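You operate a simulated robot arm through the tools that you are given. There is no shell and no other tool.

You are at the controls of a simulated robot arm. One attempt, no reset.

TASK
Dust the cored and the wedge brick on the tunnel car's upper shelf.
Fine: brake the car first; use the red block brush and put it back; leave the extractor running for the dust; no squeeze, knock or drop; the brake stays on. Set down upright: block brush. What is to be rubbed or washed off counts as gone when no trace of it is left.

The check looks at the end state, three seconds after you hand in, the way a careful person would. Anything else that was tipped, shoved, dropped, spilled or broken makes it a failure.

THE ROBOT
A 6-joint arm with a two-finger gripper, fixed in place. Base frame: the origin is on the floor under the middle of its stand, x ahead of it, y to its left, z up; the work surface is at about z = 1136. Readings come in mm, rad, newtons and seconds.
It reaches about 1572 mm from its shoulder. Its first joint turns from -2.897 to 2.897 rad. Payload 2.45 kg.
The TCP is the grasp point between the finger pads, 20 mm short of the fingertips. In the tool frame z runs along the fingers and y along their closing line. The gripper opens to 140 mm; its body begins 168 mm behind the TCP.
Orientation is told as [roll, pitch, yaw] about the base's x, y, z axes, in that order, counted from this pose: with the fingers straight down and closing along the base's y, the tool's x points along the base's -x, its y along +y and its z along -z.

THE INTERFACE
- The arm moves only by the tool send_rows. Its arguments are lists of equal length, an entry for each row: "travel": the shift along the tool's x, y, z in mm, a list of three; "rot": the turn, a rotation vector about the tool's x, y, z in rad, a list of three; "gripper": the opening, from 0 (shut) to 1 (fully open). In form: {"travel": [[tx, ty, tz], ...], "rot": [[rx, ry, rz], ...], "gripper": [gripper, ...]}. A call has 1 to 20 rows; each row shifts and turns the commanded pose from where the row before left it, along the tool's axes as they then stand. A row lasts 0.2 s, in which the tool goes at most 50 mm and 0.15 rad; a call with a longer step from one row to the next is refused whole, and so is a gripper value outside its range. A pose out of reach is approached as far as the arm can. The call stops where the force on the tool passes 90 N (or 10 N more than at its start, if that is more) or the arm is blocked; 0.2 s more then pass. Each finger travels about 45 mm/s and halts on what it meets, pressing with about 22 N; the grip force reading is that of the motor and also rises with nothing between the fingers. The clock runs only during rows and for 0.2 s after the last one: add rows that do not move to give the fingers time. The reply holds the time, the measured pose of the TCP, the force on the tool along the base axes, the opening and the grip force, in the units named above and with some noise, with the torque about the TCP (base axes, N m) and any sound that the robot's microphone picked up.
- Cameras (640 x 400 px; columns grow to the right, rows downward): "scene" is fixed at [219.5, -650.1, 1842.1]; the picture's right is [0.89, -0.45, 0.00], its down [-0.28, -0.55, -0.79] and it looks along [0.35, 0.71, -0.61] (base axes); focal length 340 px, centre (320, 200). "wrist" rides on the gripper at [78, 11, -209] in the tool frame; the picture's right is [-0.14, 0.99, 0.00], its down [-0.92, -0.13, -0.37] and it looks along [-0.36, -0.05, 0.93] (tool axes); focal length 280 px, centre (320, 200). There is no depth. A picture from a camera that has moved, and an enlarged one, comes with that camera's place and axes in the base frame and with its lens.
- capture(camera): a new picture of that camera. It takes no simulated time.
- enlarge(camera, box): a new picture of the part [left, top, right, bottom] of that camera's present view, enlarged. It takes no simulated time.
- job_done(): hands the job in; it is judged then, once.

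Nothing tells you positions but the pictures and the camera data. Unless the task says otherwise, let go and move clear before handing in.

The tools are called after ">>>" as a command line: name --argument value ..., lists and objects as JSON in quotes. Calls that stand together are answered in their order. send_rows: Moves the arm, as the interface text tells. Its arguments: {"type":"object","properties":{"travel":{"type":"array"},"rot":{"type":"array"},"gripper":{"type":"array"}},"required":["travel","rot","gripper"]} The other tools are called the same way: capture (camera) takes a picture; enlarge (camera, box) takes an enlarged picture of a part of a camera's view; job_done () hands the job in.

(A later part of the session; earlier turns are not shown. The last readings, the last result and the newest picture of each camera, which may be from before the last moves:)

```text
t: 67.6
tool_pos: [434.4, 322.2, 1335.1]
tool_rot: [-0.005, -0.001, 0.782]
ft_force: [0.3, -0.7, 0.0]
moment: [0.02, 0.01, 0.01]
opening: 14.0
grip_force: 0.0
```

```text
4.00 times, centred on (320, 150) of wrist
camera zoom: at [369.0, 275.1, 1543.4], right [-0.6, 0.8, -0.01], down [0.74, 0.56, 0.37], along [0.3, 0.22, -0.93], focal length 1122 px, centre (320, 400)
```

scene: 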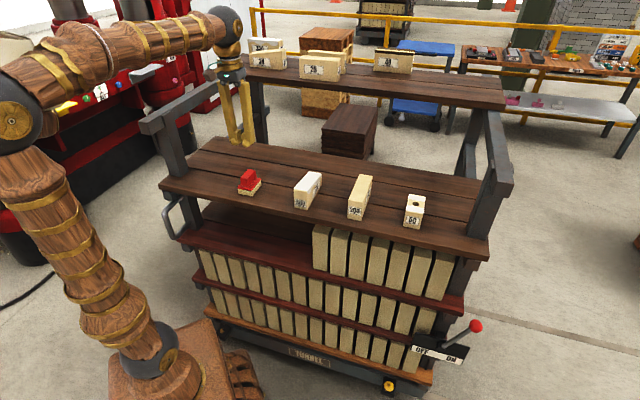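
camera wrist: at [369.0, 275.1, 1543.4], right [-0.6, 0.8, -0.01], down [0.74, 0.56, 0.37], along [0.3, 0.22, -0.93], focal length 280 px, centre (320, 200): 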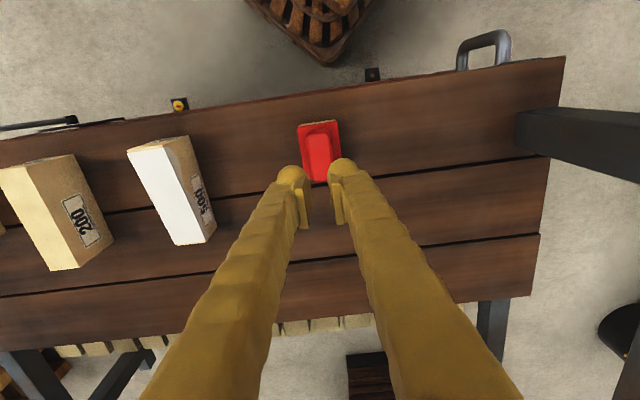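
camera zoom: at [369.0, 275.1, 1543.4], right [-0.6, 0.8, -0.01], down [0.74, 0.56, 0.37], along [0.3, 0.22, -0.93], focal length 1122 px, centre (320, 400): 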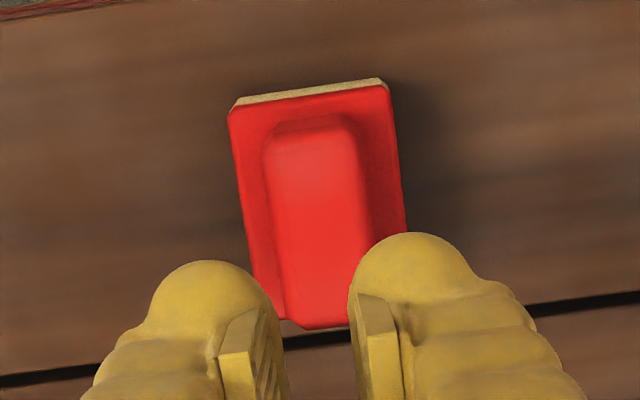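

The brush is upright and in the same spot. From the images its plate top is nearer z 1167 and the handle top about 1197, higher than I assumed. I'll open to 46 mm, descend to z 1194 so the tips clear the plate, and close.

>>> send_rows --travel '[[0, 0, 0], [0, 0, 0], [0, 0, 0], [0, 0, 45], [0, 0, 45], [0, 0, 30], [0, 0, 15], [0, 0, 6], [0, 0, 0]]' --rot '[[0, 0, 0], [0, 0, 0], [0, 0, 0], [0, 0, 0], [0, 0, 0], [0, 0, 0], [0, 0, 0], [0, 0, 0], [0, 0, 0]]' --gripper '[0.33, 0.33, 0.33, 0.33, 0.33, 0.33, 0.33, 0.33, 0.33]'

>>> capture --camera "wrist"

>>> enlarge --camera "scene" --box '[220, 145, 280, 205]'

```text
t: 69.6
tool_pos: [435.8, 322.0, 1194.0]
tool_rot: [-0.005, -0.001, 0.779]
ft_force: [-0.2, 0.3, -0.4]
moment: [0.03, -0.01, -0.04]
opening: 46.4
grip_force: 0.0
```

```text
taken
camera wrist: at [370.1, 274.9, 1402.4], right [-0.6, 0.8, -0.01], down [0.74, 0.56, 0.37], along [0.3, 0.22, -0.93], focal length 280 px, centre (320, 200)
```

wrist: 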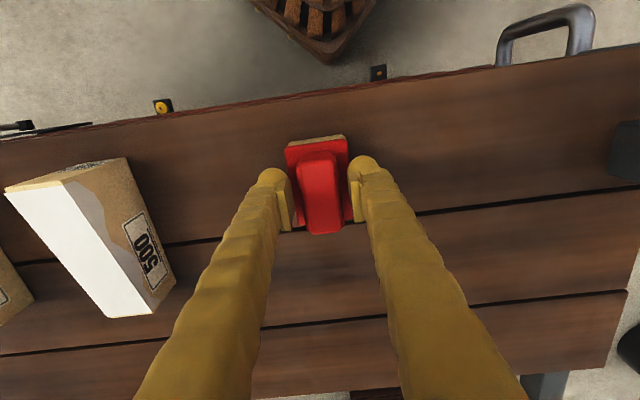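

```text
6.67 times, centred on (250, 175) of scene
camera zoom: at [219.5, -650.1, 1842.1], right [0.89, -0.45, 0.0], down [-0.28, -0.55, -0.79], along [0.35, 0.71, -0.61], focal length 2269 px, centre (787, 367)
```

zoom: 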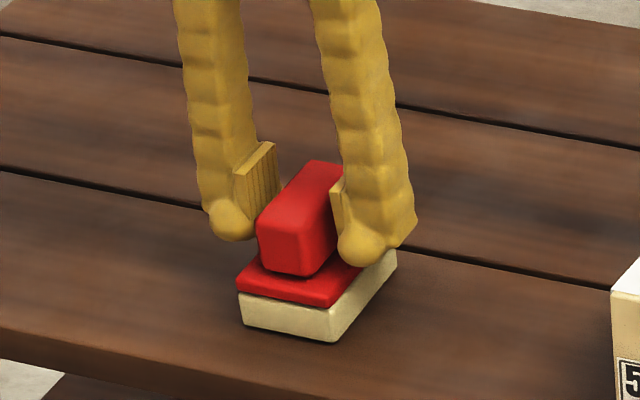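

The fingers flank the handle with the tips clear of the plate. I'll close now.

>>> send_rows --travel '[[0, 0, 0], [0, 0, 0], [0, 0, 0], [0, 0, 0], [0, 0, 0], [0, 0, 0]]' --rot '[[0, 0, 0], [0, 0, 0], [0, 0, 0], [0, 0, 0], [0, 0, 0], [0, 0, 0]]' --gripper '[0.05, 0.05, 0.05, 0.05, 0.05, 0.05]'

>>> enlarge --camera "scene" --box '[220, 145, 280, 205]'

```text
t: 71.0
tool_pos: [436.4, 321.6, 1195.1]
tool_rot: [-0.005, -0.002, 0.782]
ft_force: [0.5, -0.7, 0.4]
moment: [0.03, 0.01, -0.01]
opening: 31.0
grip_force: 22.2
```

```text
6.67 times, centred on (250, 175) of scene
camera zoom: at [219.5, -650.1, 1842.1], right [0.89, -0.45, 0.0], down [-0.28, -0.55, -0.79], along [0.35, 0.71, -0.61], focal length 2269 px, centre (787, 367)
```

zoom: 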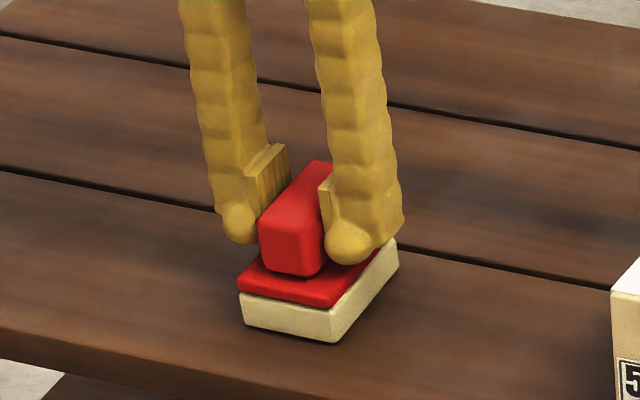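

The grip is on the handle itself now: 31 mm, 22 N, with no load on the plate. I'll lift very gently and check the weight.

>>> send_rows --travel '[[0, 0, -2], [0, 0, -3], [0, 0, -4], [0, 0, -4], [0, 0, -4], [0, 0, 0]]' --rot '[[0, 0, 0], [0, 0, 0], [0, 0, 0], [0, 0, 0], [0, 0, 0], [0, 0, 0]]' --gripper '[0.05, 0.05, 0.05, 0.05, 0.05, 0.05]'

>>> enlarge --camera "scene" --box '[220, 145, 280, 205]'

```text
t: 72.4
tool_pos: [435.1, 321.8, 1210.6]
tool_rot: [-0.004, 0.0, 0.78]
ft_force: [-0.1, 0.3, -0.8]
moment: [-0.01, 0.01, 0.0]
opening: 30.9
grip_force: 21.2
```

```text
6.67 times, centred on (250, 175) of scene
camera zoom: at [219.5, -650.1, 1842.1], right [0.89, -0.45, 0.0], down [-0.28, -0.55, -0.79], along [0.35, 0.71, -0.61], focal length 2269 px, centre (787, 367)
```

zoom: 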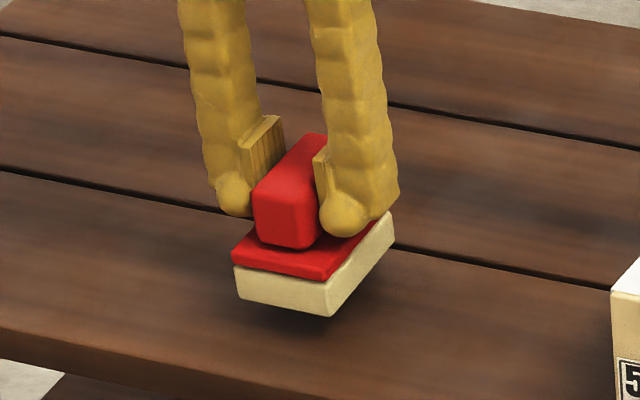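

The brush hangs securely in the gripper. I'll raise it slowly, then measure the 500 brick from the side view.

>>> send_rows --travel '[[0, 0, -6], [0, 0, -10], [0, 0, -14], [0, 0, -18], [0, 0, -18], [0, 0, -18], [0, 0, -14], [0, 0, -8], [0, 0, 0]]' --rot '[[0, 0, 0], [0, 0, 0], [0, 0, 0], [0, 0, 0], [0, 0, 0], [0, 0, 0], [0, 0, 0], [0, 0, 0], [0, 0, 0]]' --gripper '[0.05, 0.05, 0.05, 0.05, 0.05, 0.05, 0.05, 0.05, 0.05]'

>>> capture --camera "wrist"

>>> enlarge --camera "wrist" --box '[60, 120, 240, 260]'

>>> enlarge --camera "wrist" --box '[260, 130, 380, 250]'

```text
t: 74.4
tool_pos: [433.9, 322.6, 1318.2]
tool_rot: [-0.005, -0.001, 0.78]
ft_force: [0.5, -0.6, -1.1]
moment: [-0.02, -0.04, 0.01]
opening: 30.9
grip_force: 22.2
```

```text
taken
camera wrist: at [368.6, 275.6, 1525.6], right [-0.6, 0.8, -0.01], down [0.74, 0.56, 0.37], along [0.3, 0.22, -0.93], focal length 280 px, centre (320, 200)
```

wrist: 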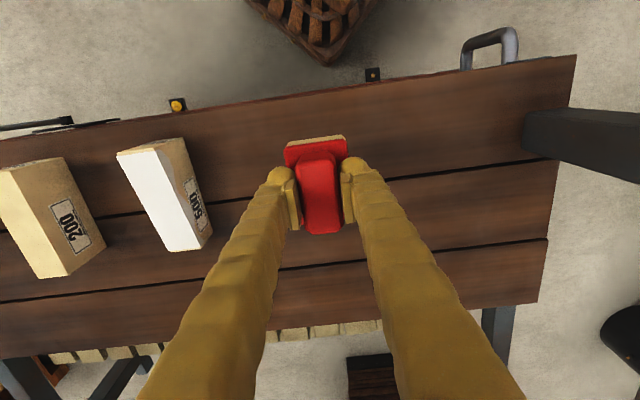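

```text
2.86 times, centred on (150, 190) of wrist
camera zoom: at [368.6, 275.6, 1525.6], right [-0.6, 0.8, -0.01], down [0.74, 0.56, 0.37], along [0.3, 0.22, -0.93], focal length 801 px, centre (806, 229)
```

zoom: 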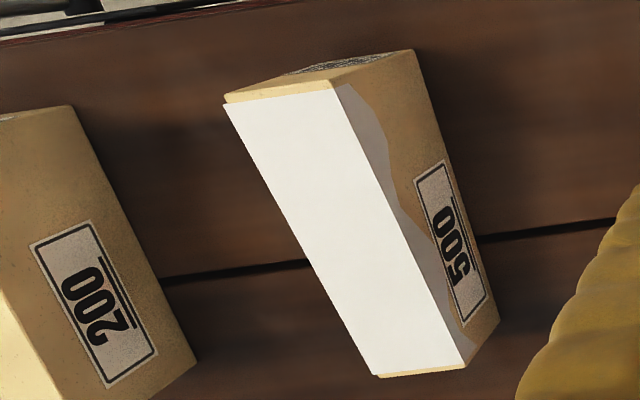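

```text
3.33 times, centred on (320, 190) of wrist
camera zoom: at [368.6, 275.6, 1525.6], right [-0.6, 0.8, -0.01], down [0.74, 0.56, 0.37], along [0.3, 0.22, -0.93], focal length 935 px, centre (320, 233)
```

zoom: 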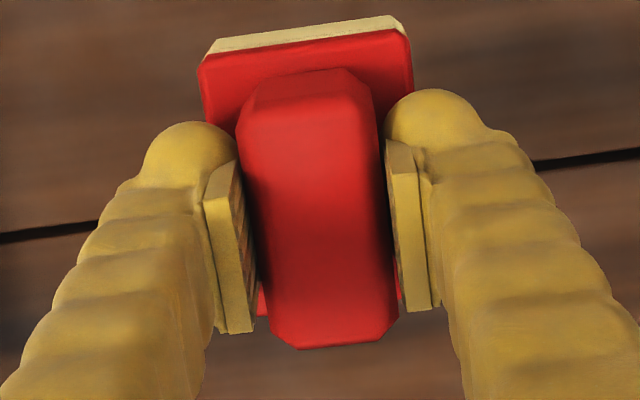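

The 500's near end is about 71 mm high and its far end about 46 mm, so its top slopes down about 10° away from me, centred near (600, 197). I'll carry the brush over it at a safe height and tilt it to match the slope.

>>> send_rows --travel '[[-2, -10, 0], [-4, -20, 0], [-5, -26, 0], [-5, -26, 0], [-5, -26, 0], [-5, -26, 0], [-5, -26, 0], [-4.3, -25, 0], [-3, -14, 0], [-1, -7.3, 0], [0, 0, 0], [0, 0, 0], [0, 0, 0]]' --rot '[[0, 0, 0], [0, 0, 0], [0, 0, 0], [0, 0, 0], [0, 0, 0], [0, 0, 0], [0, 0, 0], [0, 0, 0], [0, 0, 0], [0, 0, 0], [0, 0.0875, 0], [0, 0.0875, 0], [0, 0, 0]]' --gripper '[0.05, 0.05, 0.05, 0.05, 0.05, 0.05, 0.05, 0.05, 0.05, 0.05, 0.05, 0.05, 0.05]'

>>> capture --camera "wrist"

>>> capture --camera "scene"

>>> enlarge --camera "scene" --box '[260, 120, 360, 220]'

```text
t: 77.2
tool_pos: [606.9, 204.4, 1318.7]
tool_rot: [-0.006, 0.174, 0.78]
ft_force: [0.3, 0.6, -0.7]
moment: [0.0, -0.02, -0.01]
opening: 31.1
grip_force: 21.8
```

```text
taken
camera wrist: at [568.7, 183.2, 1537.0], right [-0.6, 0.8, -0.03], down [0.78, 0.59, 0.21], along [0.18, 0.1, -0.98], focal length 280 px, centre (320, 200)
```

wrist: 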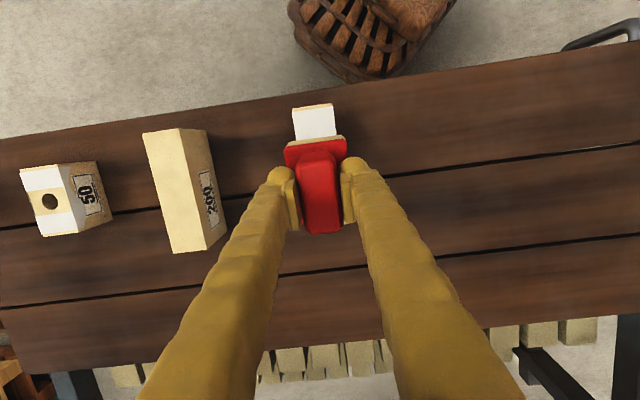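

```text
taken
```

scene: 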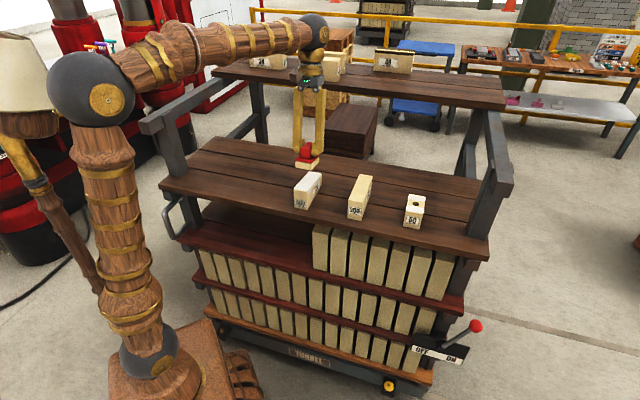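

```text
4.00 times, centred on (310, 170) of scene
camera zoom: at [219.5, -650.1, 1842.1], right [0.89, -0.45, 0.0], down [-0.28, -0.55, -0.79], along [0.35, 0.71, -0.61], focal length 1362 px, centre (360, 320)
```

zoom: 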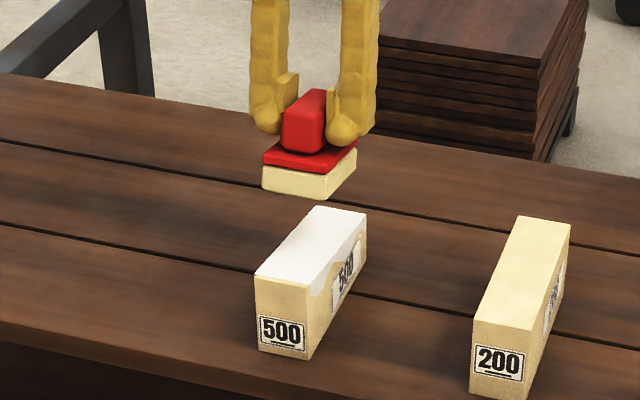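

The brush hovers over the wedge, aligned laterally within 2 mm. I'll lower it most of the way, then creep down to light contact.

>>> send_rows --travel '[[-2.6, 0, 14.8], [-3.5, 0, 19.7], [-2.6, 0, 14.8], [-1, 0, 5.9], [0, 0, 0]]' --rot '[[0, 0, 0], [0, 0, 0], [0, 0, 0], [0, 0, 0], [0, 0, 0]]' --gripper '[0.05, 0.05, 0.05, 0.05, 0.05]'

>>> enlarge --camera "scene" --box '[270, 140, 350, 220]'

```text
t: 78.4
tool_pos: [607.6, 203.7, 1262.9]
tool_rot: [-0.004, 0.172, 0.78]
ft_force: [0.6, -0.5, -1.1]
moment: [0.0, 0.02, 0.0]
opening: 30.9
grip_force: 22.6
```

```text
5.00 times, centred on (310, 180) of scene
camera zoom: at [219.5, -650.1, 1842.1], right [0.89, -0.45, 0.0], down [-0.28, -0.55, -0.79], along [0.35, 0.71, -0.61], focal length 1702 px, centre (370, 300)
```

zoom: 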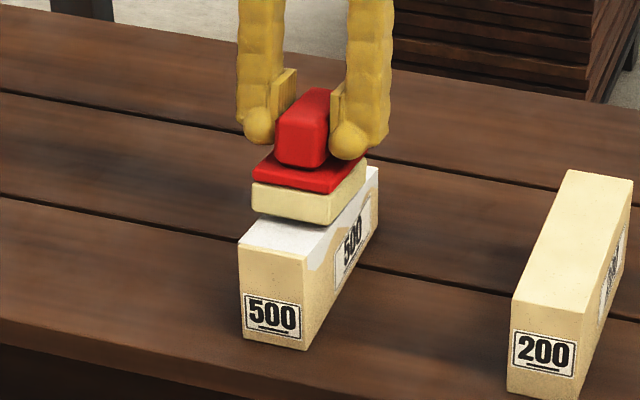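

The brush is just above the top and parallel to it. I'll creep down in 1.5 mm steps, reading the force.

>>> send_rows --travel '[[-0.26, 0, 1.5], [-0.26, 0, 1.5], [-0.26, 0, 1.5], [0, 0, 0]]' --rot '[[0, 0, 0], [0, 0, 0], [0, 0, 0], [0, 0, 0]]' --gripper '[0.05, 0.05, 0.05, 0.05]'

```text
t: 79.4
tool_pos: [606.9, 202.8, 1257.2]
tool_rot: [-0.005, 0.173, 0.782]
ft_force: [-0.6, -0.2, -1.2]
moment: [0.01, 0.0, 0.01]
opening: 30.8
grip_force: 21.8
```

>>> send_rows --travel '[[-0.2, 0, 1.2], [-0.2, 0, 1.2], [0, 0, 0]]' --rot '[[0, 0, 0], [0, 0, 0], [0, 0, 0]]' --gripper '[0.05, 0.05, 0.05]'

>>> enlarge --camera "scene" --box '[285, 155, 335, 215]'

```text
t: 80.2
tool_pos: [606.9, 202.8, 1256.5]
tool_rot: [-0.006, 0.173, 0.779]
ft_force: [-0.8, -2.0, 21.7]
moment: [-0.01, 0.02, 0.0]
opening: 30.9
grip_force: 22.4
```

```text
6.67 times, centred on (310, 185) of scene
camera zoom: at [219.5, -650.1, 1842.1], right [0.89, -0.45, 0.0], down [-0.28, -0.55, -0.79], along [0.35, 0.71, -0.61], focal length 2269 px, centre (387, 300)
```

zoom: 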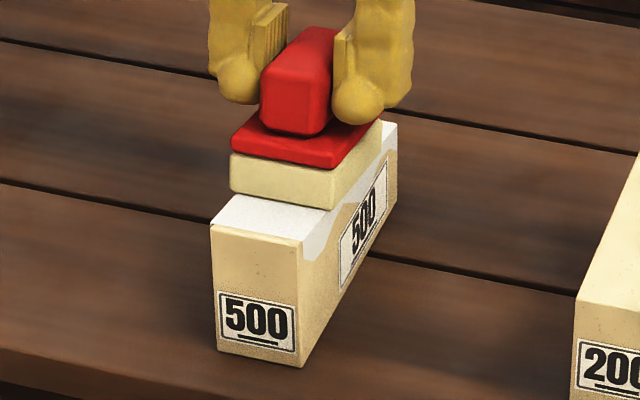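

Contact is made and evenly spread (moments near zero), but 22 N is more than I want. I'll ease off about a millimetre.

>>> send_rows --travel '[[0.15, 0, -0.9], [0, 0, 0]]' --rot '[[0, 0, 0], [0, 0, 0]]' --gripper '[0.05, 0.05]'

```text
t: 80.8
tool_pos: [608.2, 203.1, 1255.3]
tool_rot: [-0.005, 0.172, 0.78]
ft_force: [-1.0, -1.4, 2.7]
moment: [0.07, -0.08, 0.02]
opening: 30.8
grip_force: 22.2
```

A light 4 N contact remains. I'll stroke slowly along the slope toward the far end, checking the force as I go.

>>> send_rows --travel '[[-4, 0, 0], [-6, 0, 0], [-6, 0, 0], [-6, 0, 0], [0, 0, 0]]' --rot '[[0, 0, 0], [0, 0, 0], [0, 0, 0], [0, 0, 0], [0, 0, 0]]' --gripper '[0.05, 0.05, 0.05, 0.05, 0.05]'

>>> enlarge --camera "scene" --box '[285, 155, 335, 215]'

```text
t: 82.0
tool_pos: [623.4, 217.9, 1252.5]
tool_rot: [-0.005, 0.174, 0.78]
ft_force: [0.2, 0.5, -1.2]
moment: [0.03, 0.01, 0.0]
opening: 31.1
grip_force: 21.9
```

```text
6.67 times, centred on (310, 185) of scene
camera zoom: at [219.5, -650.1, 1842.1], right [0.89, -0.45, 0.0], down [-0.28, -0.55, -0.79], along [0.35, 0.71, -0.61], focal length 2269 px, centre (387, 300)
```

zoom: 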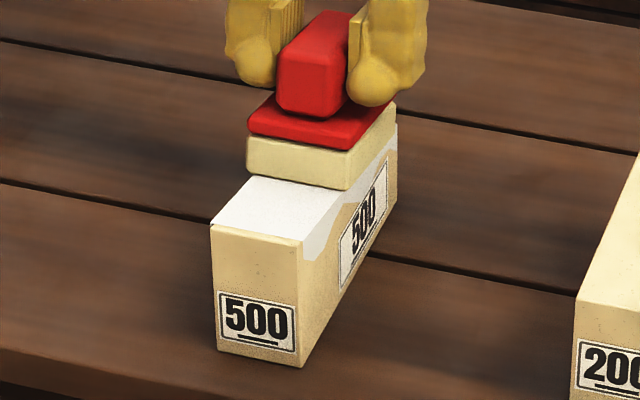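

The contact was lost partway, so the true slope is slightly steeper than my tilt. I'll re-establish light contact here to measure it.

>>> send_rows --travel '[[0, 0, 0.6], [0, 0, 0]]' --rot '[[0, 0, 0], [0, 0, 0]]' --gripper '[0.05, 0.05]'

```text
t: 82.6
tool_pos: [623.2, 219.0, 1252.0]
tool_rot: [-0.004, 0.173, 0.782]
ft_force: [0.0, 1.1, 5.9]
moment: [0.08, 0.0, 0.02]
opening: 30.7
grip_force: 21.9
```

The slope is about 1° steeper. I'll add that tilt and stroke back toward the near end in light contact.

>>> send_rows --travel '[[0, 0, 0], [3, 0, 0], [5, 0, 0], [5, 0, 0], [5, 0, 0], [5, 0, 0], [0, 0, 0]]' --rot '[[0, 0.015, 0], [0, 0, 0], [0, 0, 0], [0, 0, 0], [0, 0, 0], [0, 0, 0], [0, 0, 0]]' --gripper '[0.05, 0.05, 0.05, 0.05, 0.05, 0.05, 0.05]'

>>> enlarge --camera "scene" --box '[285, 155, 335, 215]'

```text
t: 84.2
tool_pos: [606.0, 203.1, 1256.0]
tool_rot: [-0.005, 0.189, 0.781]
ft_force: [0.0, 0.2, -0.2]
moment: [-0.06, 0.0, 0.02]
opening: 31.0
grip_force: 21.6
```

```text
6.67 times, centred on (310, 185) of scene
camera zoom: at [219.5, -650.1, 1842.1], right [0.89, -0.45, 0.0], down [-0.28, -0.55, -0.79], along [0.35, 0.71, -0.61], focal length 2269 px, centre (387, 300)
```

zoom: 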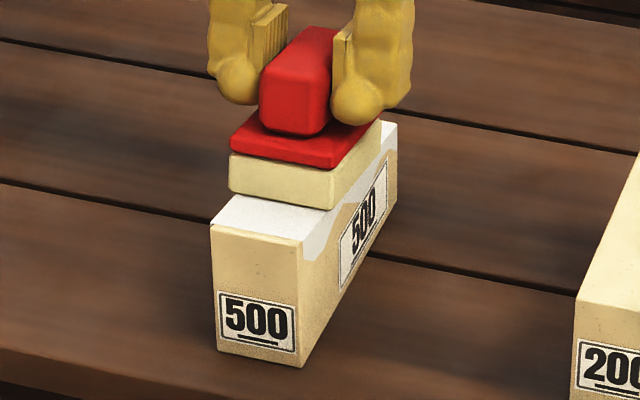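

Contact is now very light. I'll press by another 0.4 mm and continue to the near end.

>>> send_rows --travel '[[0, 0, 0.4], [4, 0, 0], [6, 0, 0], [6, 0, 0], [6, 0, 0], [6, 0, 0], [6, 0, 0], [0, 0, 0]]' --rot '[[0, 0, 0], [0, 0, 0], [0, 0, 0], [0, 0, 0], [0, 0, 0], [0, 0, 0], [0, 0, 0], [0, 0, 0]]' --gripper '[0.05, 0.05, 0.05, 0.05, 0.05, 0.05, 0.05, 0.05]'

>>> enlarge --camera "scene" --box '[285, 155, 335, 215]'

>>> capture --camera "wrist"

```text
t: 86.0
tool_pos: [582.9, 179.2, 1262.1]
tool_rot: [-0.005, 0.188, 0.78]
ft_force: [-0.7, -0.8, -0.9]
moment: [0.05, 0.0, -0.01]
opening: 31.0
grip_force: 22.5
```

```text
6.67 times, centred on (310, 185) of scene
camera zoom: at [219.5, -650.1, 1842.1], right [0.89, -0.45, 0.0], down [-0.28, -0.55, -0.79], along [0.35, 0.71, -0.61], focal length 2269 px, centre (387, 300)
```

zoom: 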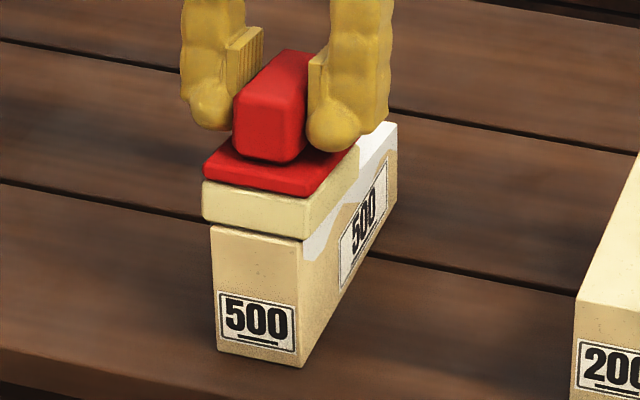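

```text
taken
camera wrist: at [546.7, 160.9, 1481.2], right [-0.6, 0.8, -0.03], down [0.78, 0.6, 0.19], along [0.17, 0.09, -0.98], focal length 280 px, centre (320, 200)
```

wrist: 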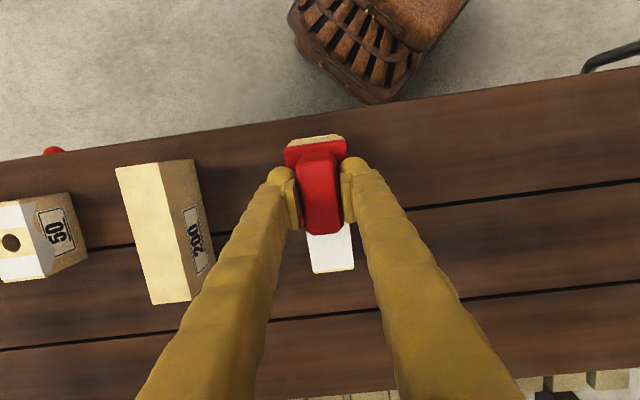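

Position tracking varies by a few tenths of a millimetre, so I need a slightly firmer nominal press. I'll set the tilt to 0.18 and press about 0.8 mm here, checking the force before stroking on.

>>> send_rows --travel '[[0, 0, 0.4], [0, 0, 0.4], [0, 0, 0]]' --rot '[[0, -0.008, 0], [0, 0, 0], [0, 0, 0]]' --gripper '[0.05, 0.05, 0.05]'

```text
t: 86.8
tool_pos: [583.6, 179.5, 1262.6]
tool_rot: [-0.006, 0.18, 0.78]
ft_force: [1.8, 0.5, 7.6]
moment: [-0.19, 0.17, 0.03]
opening: 30.9
grip_force: 21.9
```

>>> send_rows --travel '[[-5, 0, 0], [-6, 0, 0], [-6, 0, 0], [-6, 0, 0], [0, 0, 0]]' --rot '[[0, 0, 0], [0, 0, 0], [0, 0, 0], [0, 0, 0], [0, 0, 0]]' --gripper '[0.05, 0.05, 0.05, 0.05, 0.05]'

>>> enlarge --camera "scene" --box '[285, 155, 335, 215]'

```text
t: 88.0
tool_pos: [598.8, 195.0, 1257.3]
tool_rot: [-0.005, 0.179, 0.781]
ft_force: [-0.1, -1.4, 7.0]
moment: [-0.15, 0.14, -0.01]
opening: 30.6
grip_force: 22.4
```

```text
6.67 times, centred on (310, 185) of scene
camera zoom: at [219.5, -650.1, 1842.1], right [0.89, -0.45, 0.0], down [-0.28, -0.55, -0.79], along [0.35, 0.71, -0.61], focal length 2269 px, centre (387, 300)
```

zoom: 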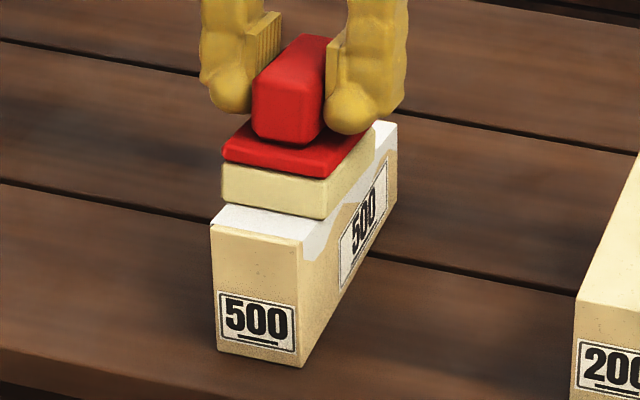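

Contact stays near 8 N, and the brick doesn't move. One pass hasn't visibly cleaned it, so I'll continue with full-length strokes.

>>> send_rows --travel '[[-6, 0, 0], [-8, 0, 0], [-8, 0, 0], [-8, 0, 0], [-8, 0, 0], [-6, 0, 0], [0, 0, 0]]' --rot '[[0, 0, 0], [0, 0, 0], [0, 0, 0], [0, 0, 0], [0, 0, 0], [0, 0, 0], [0, 0, 0]]' --gripper '[0.05, 0.05, 0.05, 0.05, 0.05, 0.05, 0.05]'

>>> enlarge --camera "scene" --box '[285, 155, 335, 215]'

>>> capture --camera "wrist"

```text
t: 89.6
tool_pos: [629.7, 227.0, 1249.8]
tool_rot: [-0.005, 0.179, 0.78]
ft_force: [-1.6, -2.2, 18.1]
moment: [0.02, 0.04, -0.02]
opening: 31.0
grip_force: 21.7
```

```text
6.67 times, centred on (310, 185) of scene
camera zoom: at [219.5, -650.1, 1842.1], right [0.89, -0.45, 0.0], down [-0.28, -0.55, -0.79], along [0.35, 0.71, -0.61], focal length 2269 px, centre (387, 300)
```

zoom: 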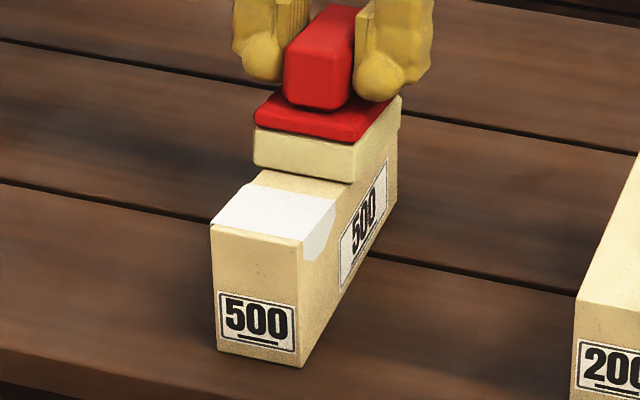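

```text
taken
camera wrist: at [592.0, 206.0, 1468.5], right [-0.6, 0.8, -0.03], down [0.78, 0.59, 0.2], along [0.18, 0.1, -0.98], focal length 280 px, centre (320, 200)
```

wrist: 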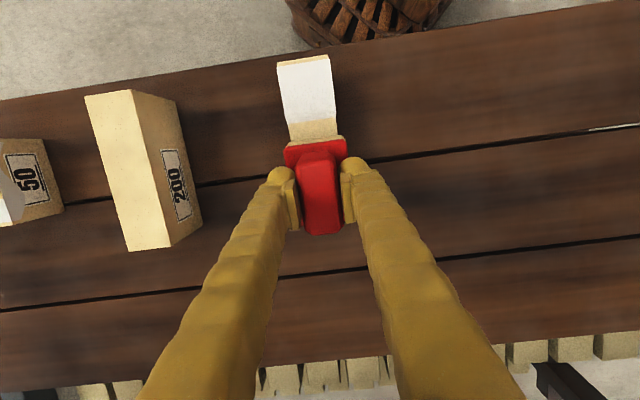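

The far part of the dust, including its side skirts, is gone; a patch remains at the near end. I'll ease the pressure slightly and stroke back over the near end.

>>> send_rows --travel '[[0, 0, -0.4], [5, 0, 0], [8, 0, 0], [8, 0, 0], [8, 0, 0], [8, 0, 0], [0, 0, 0]]' --rot '[[0, 0, 0], [0, 0, 0], [0, 0, 0], [0, 0, 0], [0, 0, 0], [0, 0, 0], [0, 0, 0]]' --gripper '[0.05, 0.05, 0.05, 0.05, 0.05, 0.05, 0.05]'

```text
t: 91.2
tool_pos: [604.3, 199.4, 1255.3]
tool_rot: [-0.005, 0.179, 0.781]
ft_force: [-0.4, 0.3, -1.3]
moment: [0.0, -0.01, 0.03]
opening: 30.7
grip_force: 22.6
```

>>> send_rows --travel '[[0, 0, 0.5], [0, 0, 0]]' --rot '[[0, 0, 0], [0, 0, 0]]' --gripper '[0.05, 0.05]'

```text
t: 91.8
tool_pos: [604.8, 199.8, 1257.2]
tool_rot: [-0.006, 0.18, 0.78]
ft_force: [0.5, -0.4, -0.9]
moment: [0.02, 0.0, -0.01]
opening: 30.8
grip_force: 22.0
```

>>> send_rows --travel '[[0, 0, 0.4], [0, 0, 0]]' --rot '[[0, 0, 0], [0, 0, 0]]' --gripper '[0.05, 0.05]'

```text
t: 92.4
tool_pos: [603.8, 200.3, 1256.3]
tool_rot: [-0.005, 0.179, 0.78]
ft_force: [0.4, 0.4, 0.8]
moment: [0.0, 0.03, -0.05]
opening: 30.7
grip_force: 22.2
```

>>> send_rows --travel '[[0, 0, 0.5], [5, 0, 0], [6, 0, 0], [6, 0, 0], [6, 0, 0], [0, 0, 0]]' --rot '[[0, -0.011, 0], [0, 0, 0], [0, 0, 0], [0, 0, 0], [0, 0, 0], [0, 0, 0]]' --gripper '[0.05, 0.05, 0.05, 0.05, 0.05, 0.05]'

>>> enlarge --camera "scene" --box '[285, 155, 335, 215]'

```text
t: 93.8
tool_pos: [588.1, 183.5, 1258.9]
tool_rot: [-0.005, 0.17, 0.781]
ft_force: [3.8, 5.4, 8.9]
moment: [-0.02, 0.03, -0.02]
opening: 30.9
grip_force: 22.1
```

```text
6.67 times, centred on (310, 185) of scene
camera zoom: at [219.5, -650.1, 1842.1], right [0.89, -0.45, 0.0], down [-0.28, -0.55, -0.79], along [0.35, 0.71, -0.61], focal length 2269 px, centre (387, 300)
```

zoom: 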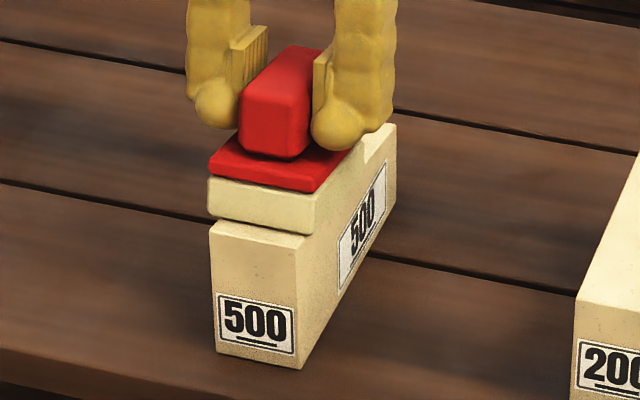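

The near-end skirt seems to have gone too. I'll lift the brush straight up and inspect the brick.

>>> send_rows --travel '[[0.2, 0, -1], [0.5, 0, -3], [1.7, 0, -10], [3.4, 0, -20], [3.4, 0, -20], [-10, 0, 0], [-20, 0, 0], [-20, 0, 0], [0, 0, 0]]' --rot '[[0, 0, 0], [0, 0, 0], [0, 0, 0], [0, 0, 0], [0, 0, 0], [0, 0, 0], [0, 0, 0], [0, 0, 0], [0, 0, 0]]' --gripper '[0.05, 0.05, 0.05, 0.05, 0.05, 0.05, 0.05, 0.05, 0.05]'

>>> enlarge --camera "scene" --box '[275, 145, 345, 215]'

>>> capture --camera "wrist"

>>> enlarge --camera "scene" --box '[285, 165, 325, 215]'

```text
t: 95.8
tool_pos: [622.0, 218.7, 1307.3]
tool_rot: [-0.005, 0.171, 0.779]
ft_force: [0.1, 0.6, -1.3]
moment: [0.01, 0.02, 0.0]
opening: 31.0
grip_force: 22.3
```

```text
5.71 times, centred on (310, 180) of scene
camera zoom: at [219.5, -650.1, 1842.1], right [0.89, -0.45, 0.0], down [-0.28, -0.55, -0.79], along [0.35, 0.71, -0.61], focal length 1945 px, centre (377, 314)
```

zoom: 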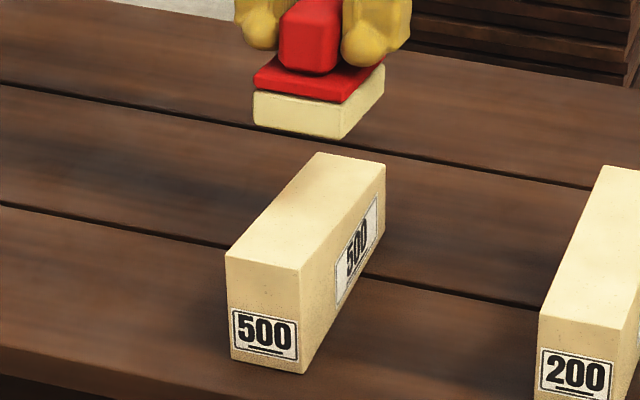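

```text
taken
camera wrist: at [583.6, 198.2, 1524.1], right [-0.6, 0.8, -0.03], down [0.78, 0.59, 0.21], along [0.18, 0.1, -0.98], focal length 280 px, centre (320, 200)
```

wrist: 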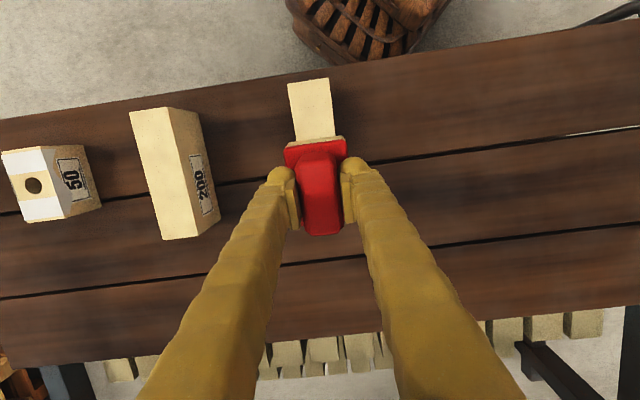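

```text
8.00 times, centred on (305, 190) of scene
camera zoom: at [219.5, -650.1, 1842.1], right [0.89, -0.45, 0.0], down [-0.28, -0.55, -0.79], along [0.35, 0.71, -0.61], focal length 2723 px, centre (440, 280)
```

zoom: 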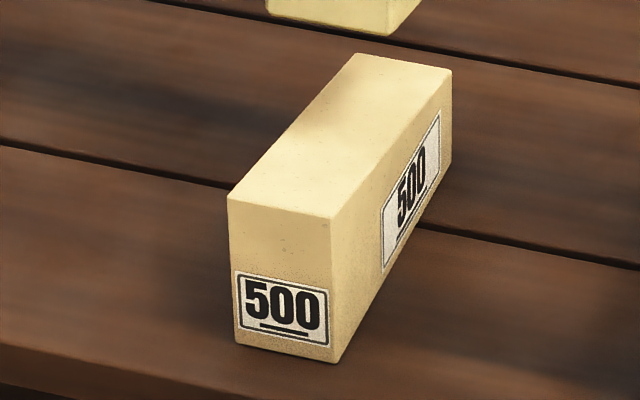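

The 500's top and right side are clean, and it has moved by no more than a millimetre or two. I'll check its other side, and a pale streak I see on the shelf.

>>> enlarge --camera "wrist" --box '[540, 90, 640, 170]'

>>> enlarge --camera "wrist" --box '[270, 60, 370, 160]'

>>> enlarge --camera "wrist" --box '[0, 90, 240, 260]'

```text
5.00 times, centred on (590, 130) of wrist
camera zoom: at [583.6, 198.2, 1524.1], right [-0.6, 0.8, -0.03], down [0.78, 0.59, 0.21], along [0.18, 0.1, -0.98], focal length 1402 px, centre (-1030, 550)
```

zoom: 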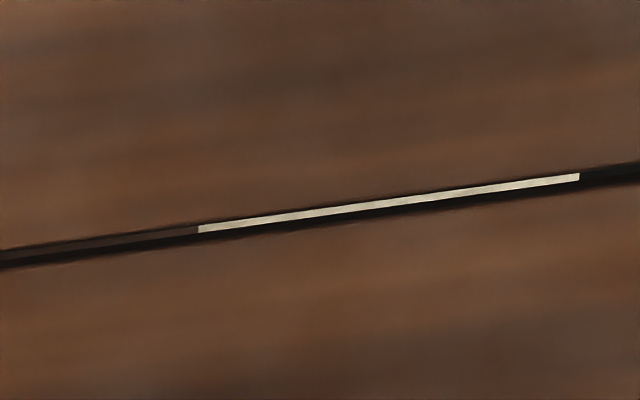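

```text
4.00 times, centred on (320, 110) of wrist
camera zoom: at [583.6, 198.2, 1524.1], right [-0.6, 0.8, -0.03], down [0.78, 0.59, 0.21], along [0.18, 0.1, -0.98], focal length 1122 px, centre (320, 560)
```

zoom: 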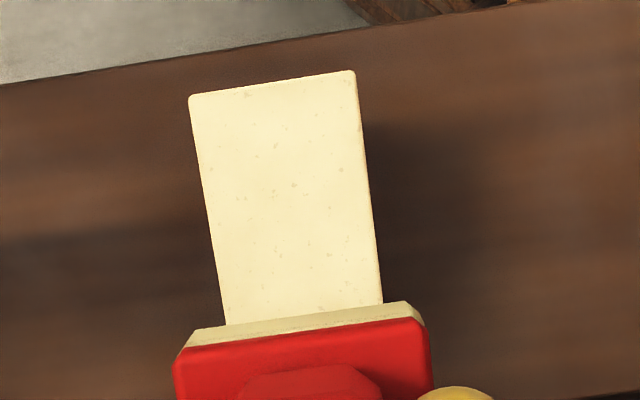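

```text
2.35 times, centred on (120, 175) of wrist
camera zoom: at [583.6, 198.2, 1524.1], right [-0.6, 0.8, -0.03], down [0.78, 0.59, 0.21], along [0.18, 0.1, -0.98], focal length 660 px, centre (791, 259)
```

zoom: 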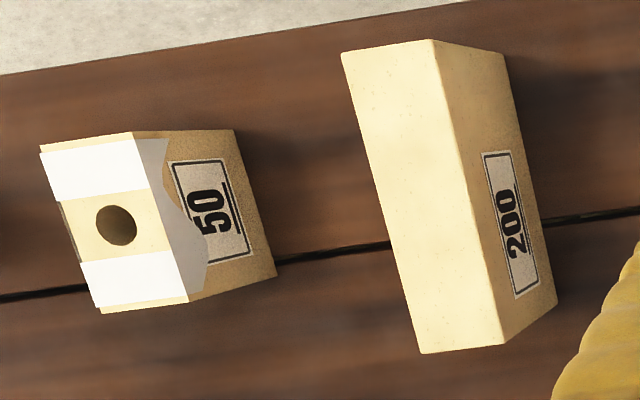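

The streak is only light brick seen through the plank gap. Next is the 50: it's about 50 × 90 mm, top near z 1197, centred near (840, -56), with white patches either side of the hole and a skirt. I'll level the brush, rise and carry it well above the 200.

>>> send_rows --travel '[[1.2, 0, -8], [1, 0, -12], [0, 0, -15], [0, 0, 0]]' --rot '[[0, -0.0855, 0], [0, -0.0855, 0], [0, 0, 0], [0, 0, 0]]' --gripper '[0.05, 0.05, 0.05, 0.05]'

>>> send_rows --travel '[[1, -10, 0], [2, -20, 0], [3, -27, 0], [3, -27, 0], [3, -27, 0], [3, -27, 0], [3, -27, 0], [3, -27, 0], [3, -27, 0], [3, -27, 0], [3, -27, 0], [3, -27, 0], [2.5, -22, 0], [1.5, -16, 0], [1, -10, 0], [0, 0, 0]]' --rot '[[0, 0, 0], [0, 0, 0], [0, 0, 0], [0, 0, 0], [0, 0, 0], [0, 0, 0], [0, 0, 0], [0, 0, 0], [0, 0, 0], [0, 0, 0], [0, 0, 0], [0, 0, 0], [0, 0, 0], [0, 0, 0], [0, 0, 0], [0, 0, 0]]' --gripper '[0.05, 0.05, 0.05, 0.05, 0.05, 0.05, 0.05, 0.05, 0.05, 0.05, 0.05, 0.05, 0.05, 0.05, 0.05, 0.05]'

>>> capture --camera "wrist"

>>> capture --camera "scene"

```text
t: 96.8
tool_pos: [620.8, 219.3, 1341.3]
tool_rot: [-0.006, -0.006, 0.78]
ft_force: [-0.3, -0.4, -0.8]
moment: [0.01, -0.03, 0.02]
opening: 31.1
grip_force: 22.4
```

```text
t: 100.2
tool_pos: [840.4, -55.5, 1343.5]
tool_rot: [-0.005, -0.003, 0.78]
ft_force: [0.4, 0.5, -1.1]
moment: [-0.01, 0.0, 0.02]
opening: 30.9
grip_force: 21.8
```

```text
taken
camera wrist: at [775.5, -102.1, 1550.7], right [-0.6, 0.8, -0.01], down [0.74, 0.56, 0.37], along [0.3, 0.22, -0.93], focal length 280 px, centre (320, 200)
```

wrist: 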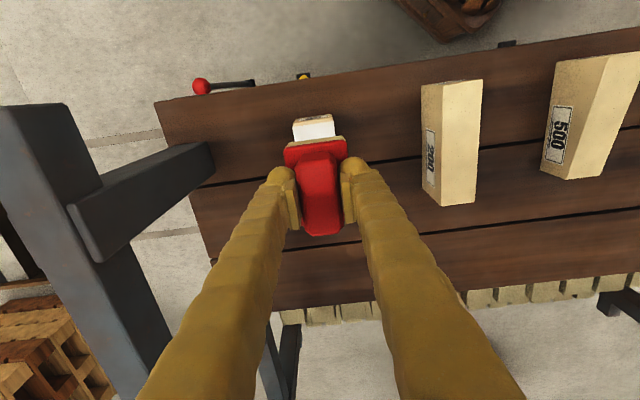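

```text
taken
```

scene: 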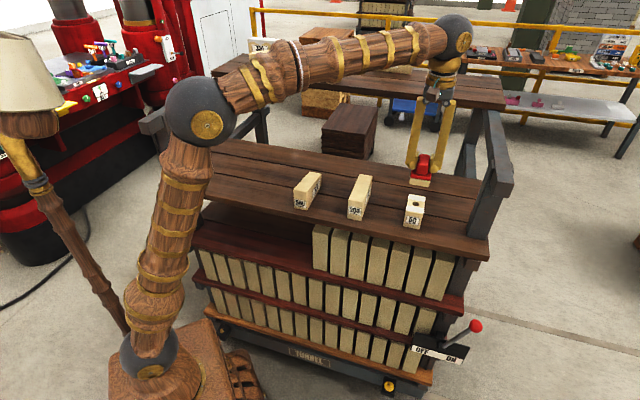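

>>> enlarge --camera "wrist" --box '[270, 90, 370, 170]'

>>> enlarge --camera "wrist" --box '[400, 20, 640, 220]'

>>> enlarge --camera "scene" --box '[380, 140, 470, 240]'

```text
5.00 times, centred on (320, 130) of wrist
camera zoom: at [775.5, -102.1, 1550.7], right [-0.6, 0.8, -0.01], down [0.74, 0.56, 0.37], along [0.3, 0.22, -0.93], focal length 1402 px, centre (320, 550)
```

zoom: 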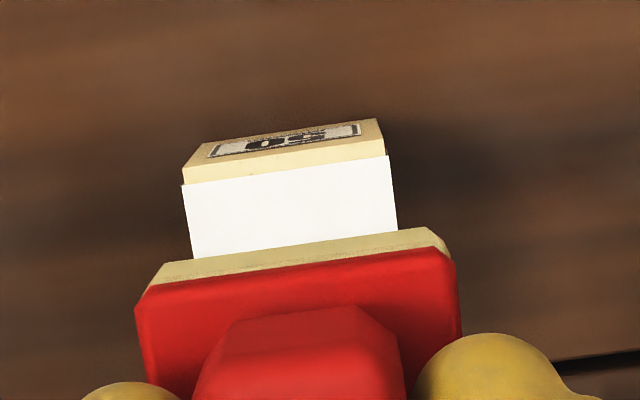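

```text
2.00 times, centred on (520, 120) of wrist
camera zoom: at [775.5, -102.1, 1550.7], right [-0.6, 0.8, -0.01], down [0.74, 0.56, 0.37], along [0.3, 0.22, -0.93], focal length 561 px, centre (-80, 360)
```

zoom: 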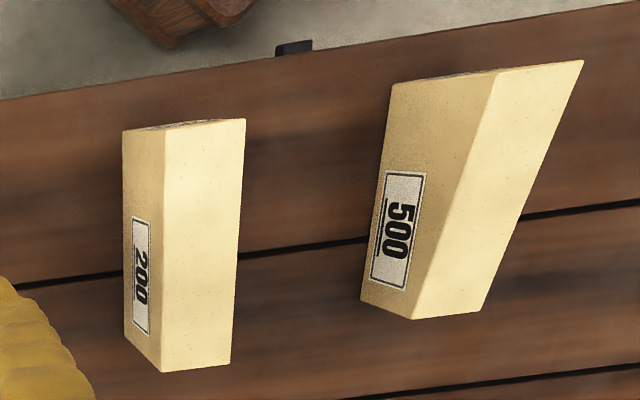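

```text
4.00 times, centred on (425, 190) of scene
camera zoom: at [219.5, -650.1, 1842.1], right [0.89, -0.45, 0.0], down [-0.28, -0.55, -0.79], along [0.35, 0.71, -0.61], focal length 1362 px, centre (-100, 240)
```

zoom: 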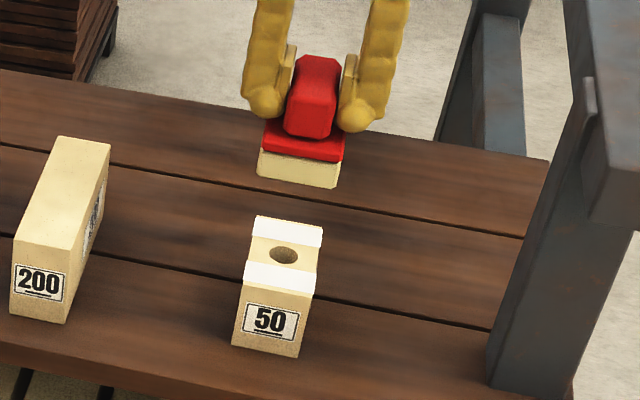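

The brush is centred over the 50 within about 1 mm. I'll descend to just above it.

>>> send_rows --travel '[[0, 0, 10], [0, 0, 20], [0, 0, 20], [0, 0, 15], [0, 0, 8], [0, 0, 4], [0, 0, 0]]' --rot '[[0, 0.003, 0], [0, 0, 0], [0, 0, 0], [0, 0, 0], [0, 0, 0], [0, 0, 0], [0, 0, 0]]' --gripper '[0.05, 0.05, 0.05, 0.05, 0.05, 0.05, 0.05]'

>>> enlarge --camera "scene" --box '[390, 160, 450, 235]'

```text
t: 101.8
tool_pos: [840.8, -55.7, 1265.6]
tool_rot: [-0.006, 0.0, 0.78]
ft_force: [-0.8, -0.4, -0.5]
moment: [-0.02, -0.01, 0.01]
opening: 30.7
grip_force: 22.2
```

```text
5.33 times, centred on (420, 198) of scene
camera zoom: at [219.5, -650.1, 1842.1], right [0.89, -0.45, 0.0], down [-0.28, -0.55, -0.79], along [0.35, 0.71, -0.61], focal length 1816 px, centre (-213, 213)
```

zoom: 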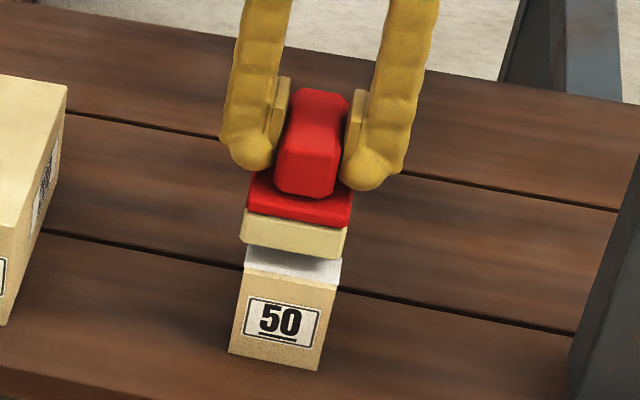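

A small gap remains. I'll creep down.

>>> send_rows --travel '[[0, 0, 1.5], [0, 0, 1.5], [0, 0, 1.5], [0, 0, 0]]' --rot '[[0, 0, 0], [0, 0, 0], [0, 0, 0], [0, 0, 0]]' --gripper '[0.05, 0.05, 0.05, 0.05]'

```text
t: 102.8
tool_pos: [841.1, -56.1, 1261.7]
tool_rot: [-0.007, 0.0, 0.78]
ft_force: [0.3, -0.1, -1.0]
moment: [0.0, -0.03, -0.01]
opening: 30.9
grip_force: 22.3
```

>>> send_rows --travel '[[0, 0, 1], [0, 0, 1], [0, 0, 1], [0, 0, 0]]' --rot '[[0, 0, 0], [0, 0, 0], [0, 0, 0], [0, 0, 0]]' --gripper '[0.05, 0.05, 0.05, 0.05]'

```text
t: 103.8
tool_pos: [841.8, -55.4, 1258.5]
tool_rot: [-0.005, 0.0, 0.781]
ft_force: [0.6, -0.2, -1.1]
moment: [-0.01, 0.02, -0.03]
opening: 31.1
grip_force: 22.1
```

>>> send_rows --travel '[[0, 0, 0.8], [0, 0, 0.8], [0, 0, 0]]' --rot '[[0, 0, 0], [0, 0, 0], [0, 0, 0]]' --gripper '[0.05, 0.05, 0.05]'

>>> enlarge --camera "scene" --box '[390, 160, 450, 235]'

```text
t: 104.6
tool_pos: [840.5, -55.5, 1257.1]
tool_rot: [-0.006, 0.001, 0.782]
ft_force: [-0.2, -0.5, -0.8]
moment: [-0.02, 0.03, 0.01]
opening: 30.8
grip_force: 22.5
```

```text
5.33 times, centred on (420, 198) of scene
camera zoom: at [219.5, -650.1, 1842.1], right [0.89, -0.45, 0.0], down [-0.28, -0.55, -0.79], along [0.35, 0.71, -0.61], focal length 1816 px, centre (-213, 213)
```

zoom: 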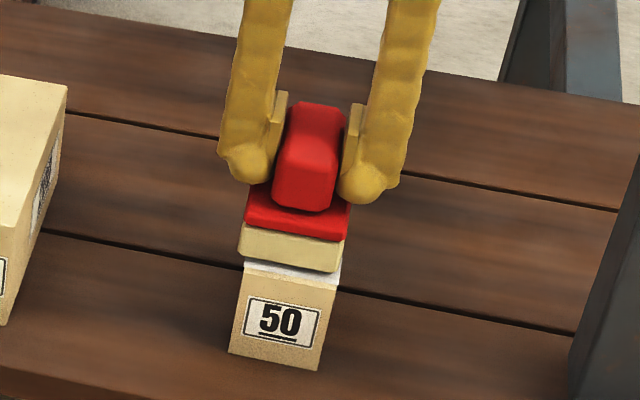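

>>> send_rows --travel '[[0, 0, 0.7], [0, 0, 0.7], [0, 0, 0]]' --rot '[[0, 0, 0], [0, 0, 0], [0, 0, 0]]' --gripper '[0.05, 0.05, 0.05]'

```text
t: 105.4
tool_pos: [841.0, -56.1, 1254.9]
tool_rot: [-0.006, -0.001, 0.781]
ft_force: [0.7, 0.5, -1.2]
moment: [0.01, 0.02, -0.01]
opening: 31.1
grip_force: 22.1
```

>>> send_rows --travel '[[0, 0, 0.7], [0, 0, 0.7], [0, 0, 0]]' --rot '[[0, 0, 0], [0, 0, 0], [0, 0, 0]]' --gripper '[0.05, 0.05, 0.05]'

```text
t: 106.2
tool_pos: [840.5, -56.3, 1253.0]
tool_rot: [-0.005, 0.002, 0.78]
ft_force: [-1.4, -0.4, -0.9]
moment: [-0.02, -0.01, 0.0]
opening: 30.8
grip_force: 22.5
```

>>> send_rows --travel '[[0, 0, 0.7], [0, 0, 0.7], [0, 0, 0]]' --rot '[[0, 0, 0], [0, 0, 0], [0, 0, 0]]' --gripper '[0.05, 0.05, 0.05]'

>>> enlarge --camera "scene" --box '[395, 175, 445, 235]'

```text
t: 107.0
tool_pos: [840.8, -56.4, 1252.4]
tool_rot: [-0.005, 0.001, 0.781]
ft_force: [-0.4, 1.4, 10.1]
moment: [-0.19, 0.26, -0.02]
opening: 31.1
grip_force: 22.1
```

```text
6.67 times, centred on (420, 205) of scene
camera zoom: at [219.5, -650.1, 1842.1], right [0.89, -0.45, 0.0], down [-0.28, -0.55, -0.79], along [0.35, 0.71, -0.61], focal length 2269 px, centre (-347, 167)
```

zoom: 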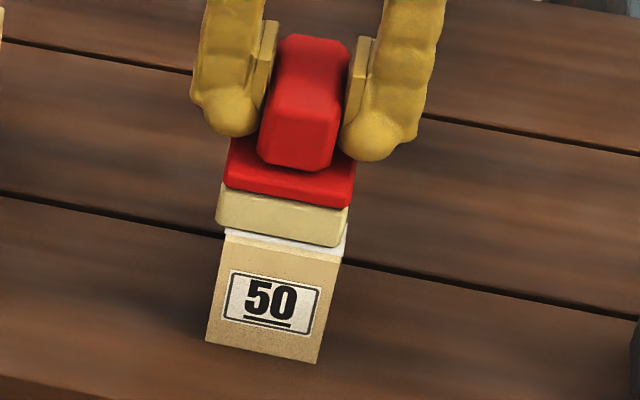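

Contact is about 11 N but concentrated at the near edge. I'll rock the brush 0.01 rad to even out the pressure.

>>> send_rows --travel '[[0, 0, 0], [0, 0, 0]]' --rot '[[0, 0.01, 0], [0, 0, 0]]' --gripper '[0.05, 0.05]'

```text
t: 107.6
tool_pos: [840.8, -54.6, 1252.3]
tool_rot: [-0.008, 0.009, 0.779]
ft_force: [5.8, 1.3, 13.0]
moment: [0.33, -0.42, -0.05]
opening: 30.9
grip_force: 22.4
```

>>> send_rows --travel '[[0, 0, 0], [0, 0, 0]]' --rot '[[0, -0.005, 0], [0, 0, 0]]' --gripper '[0.05, 0.05]'

```text
t: 108.2
tool_pos: [839.6, -55.1, 1251.1]
tool_rot: [-0.006, 0.006, 0.78]
ft_force: [4.3, 0.8, 16.6]
moment: [-0.16, 0.18, 0.03]
opening: 30.8
grip_force: 21.8
```

The pressure is even now, but 17 N could drag this lighter brick. I'll ease off to a few newtons before stroking.

>>> send_rows --travel '[[0, 0, -0.6], [0, 0, 0]]' --rot '[[0, 0, 0], [0, 0, 0]]' --gripper '[0.05, 0.05]'

```text
t: 108.8
tool_pos: [841.0, -54.7, 1251.3]
tool_rot: [-0.005, 0.007, 0.781]
ft_force: [1.7, 0.7, 4.1]
moment: [-0.03, 0.05, -0.04]
opening: 31.0
grip_force: 22.0
```

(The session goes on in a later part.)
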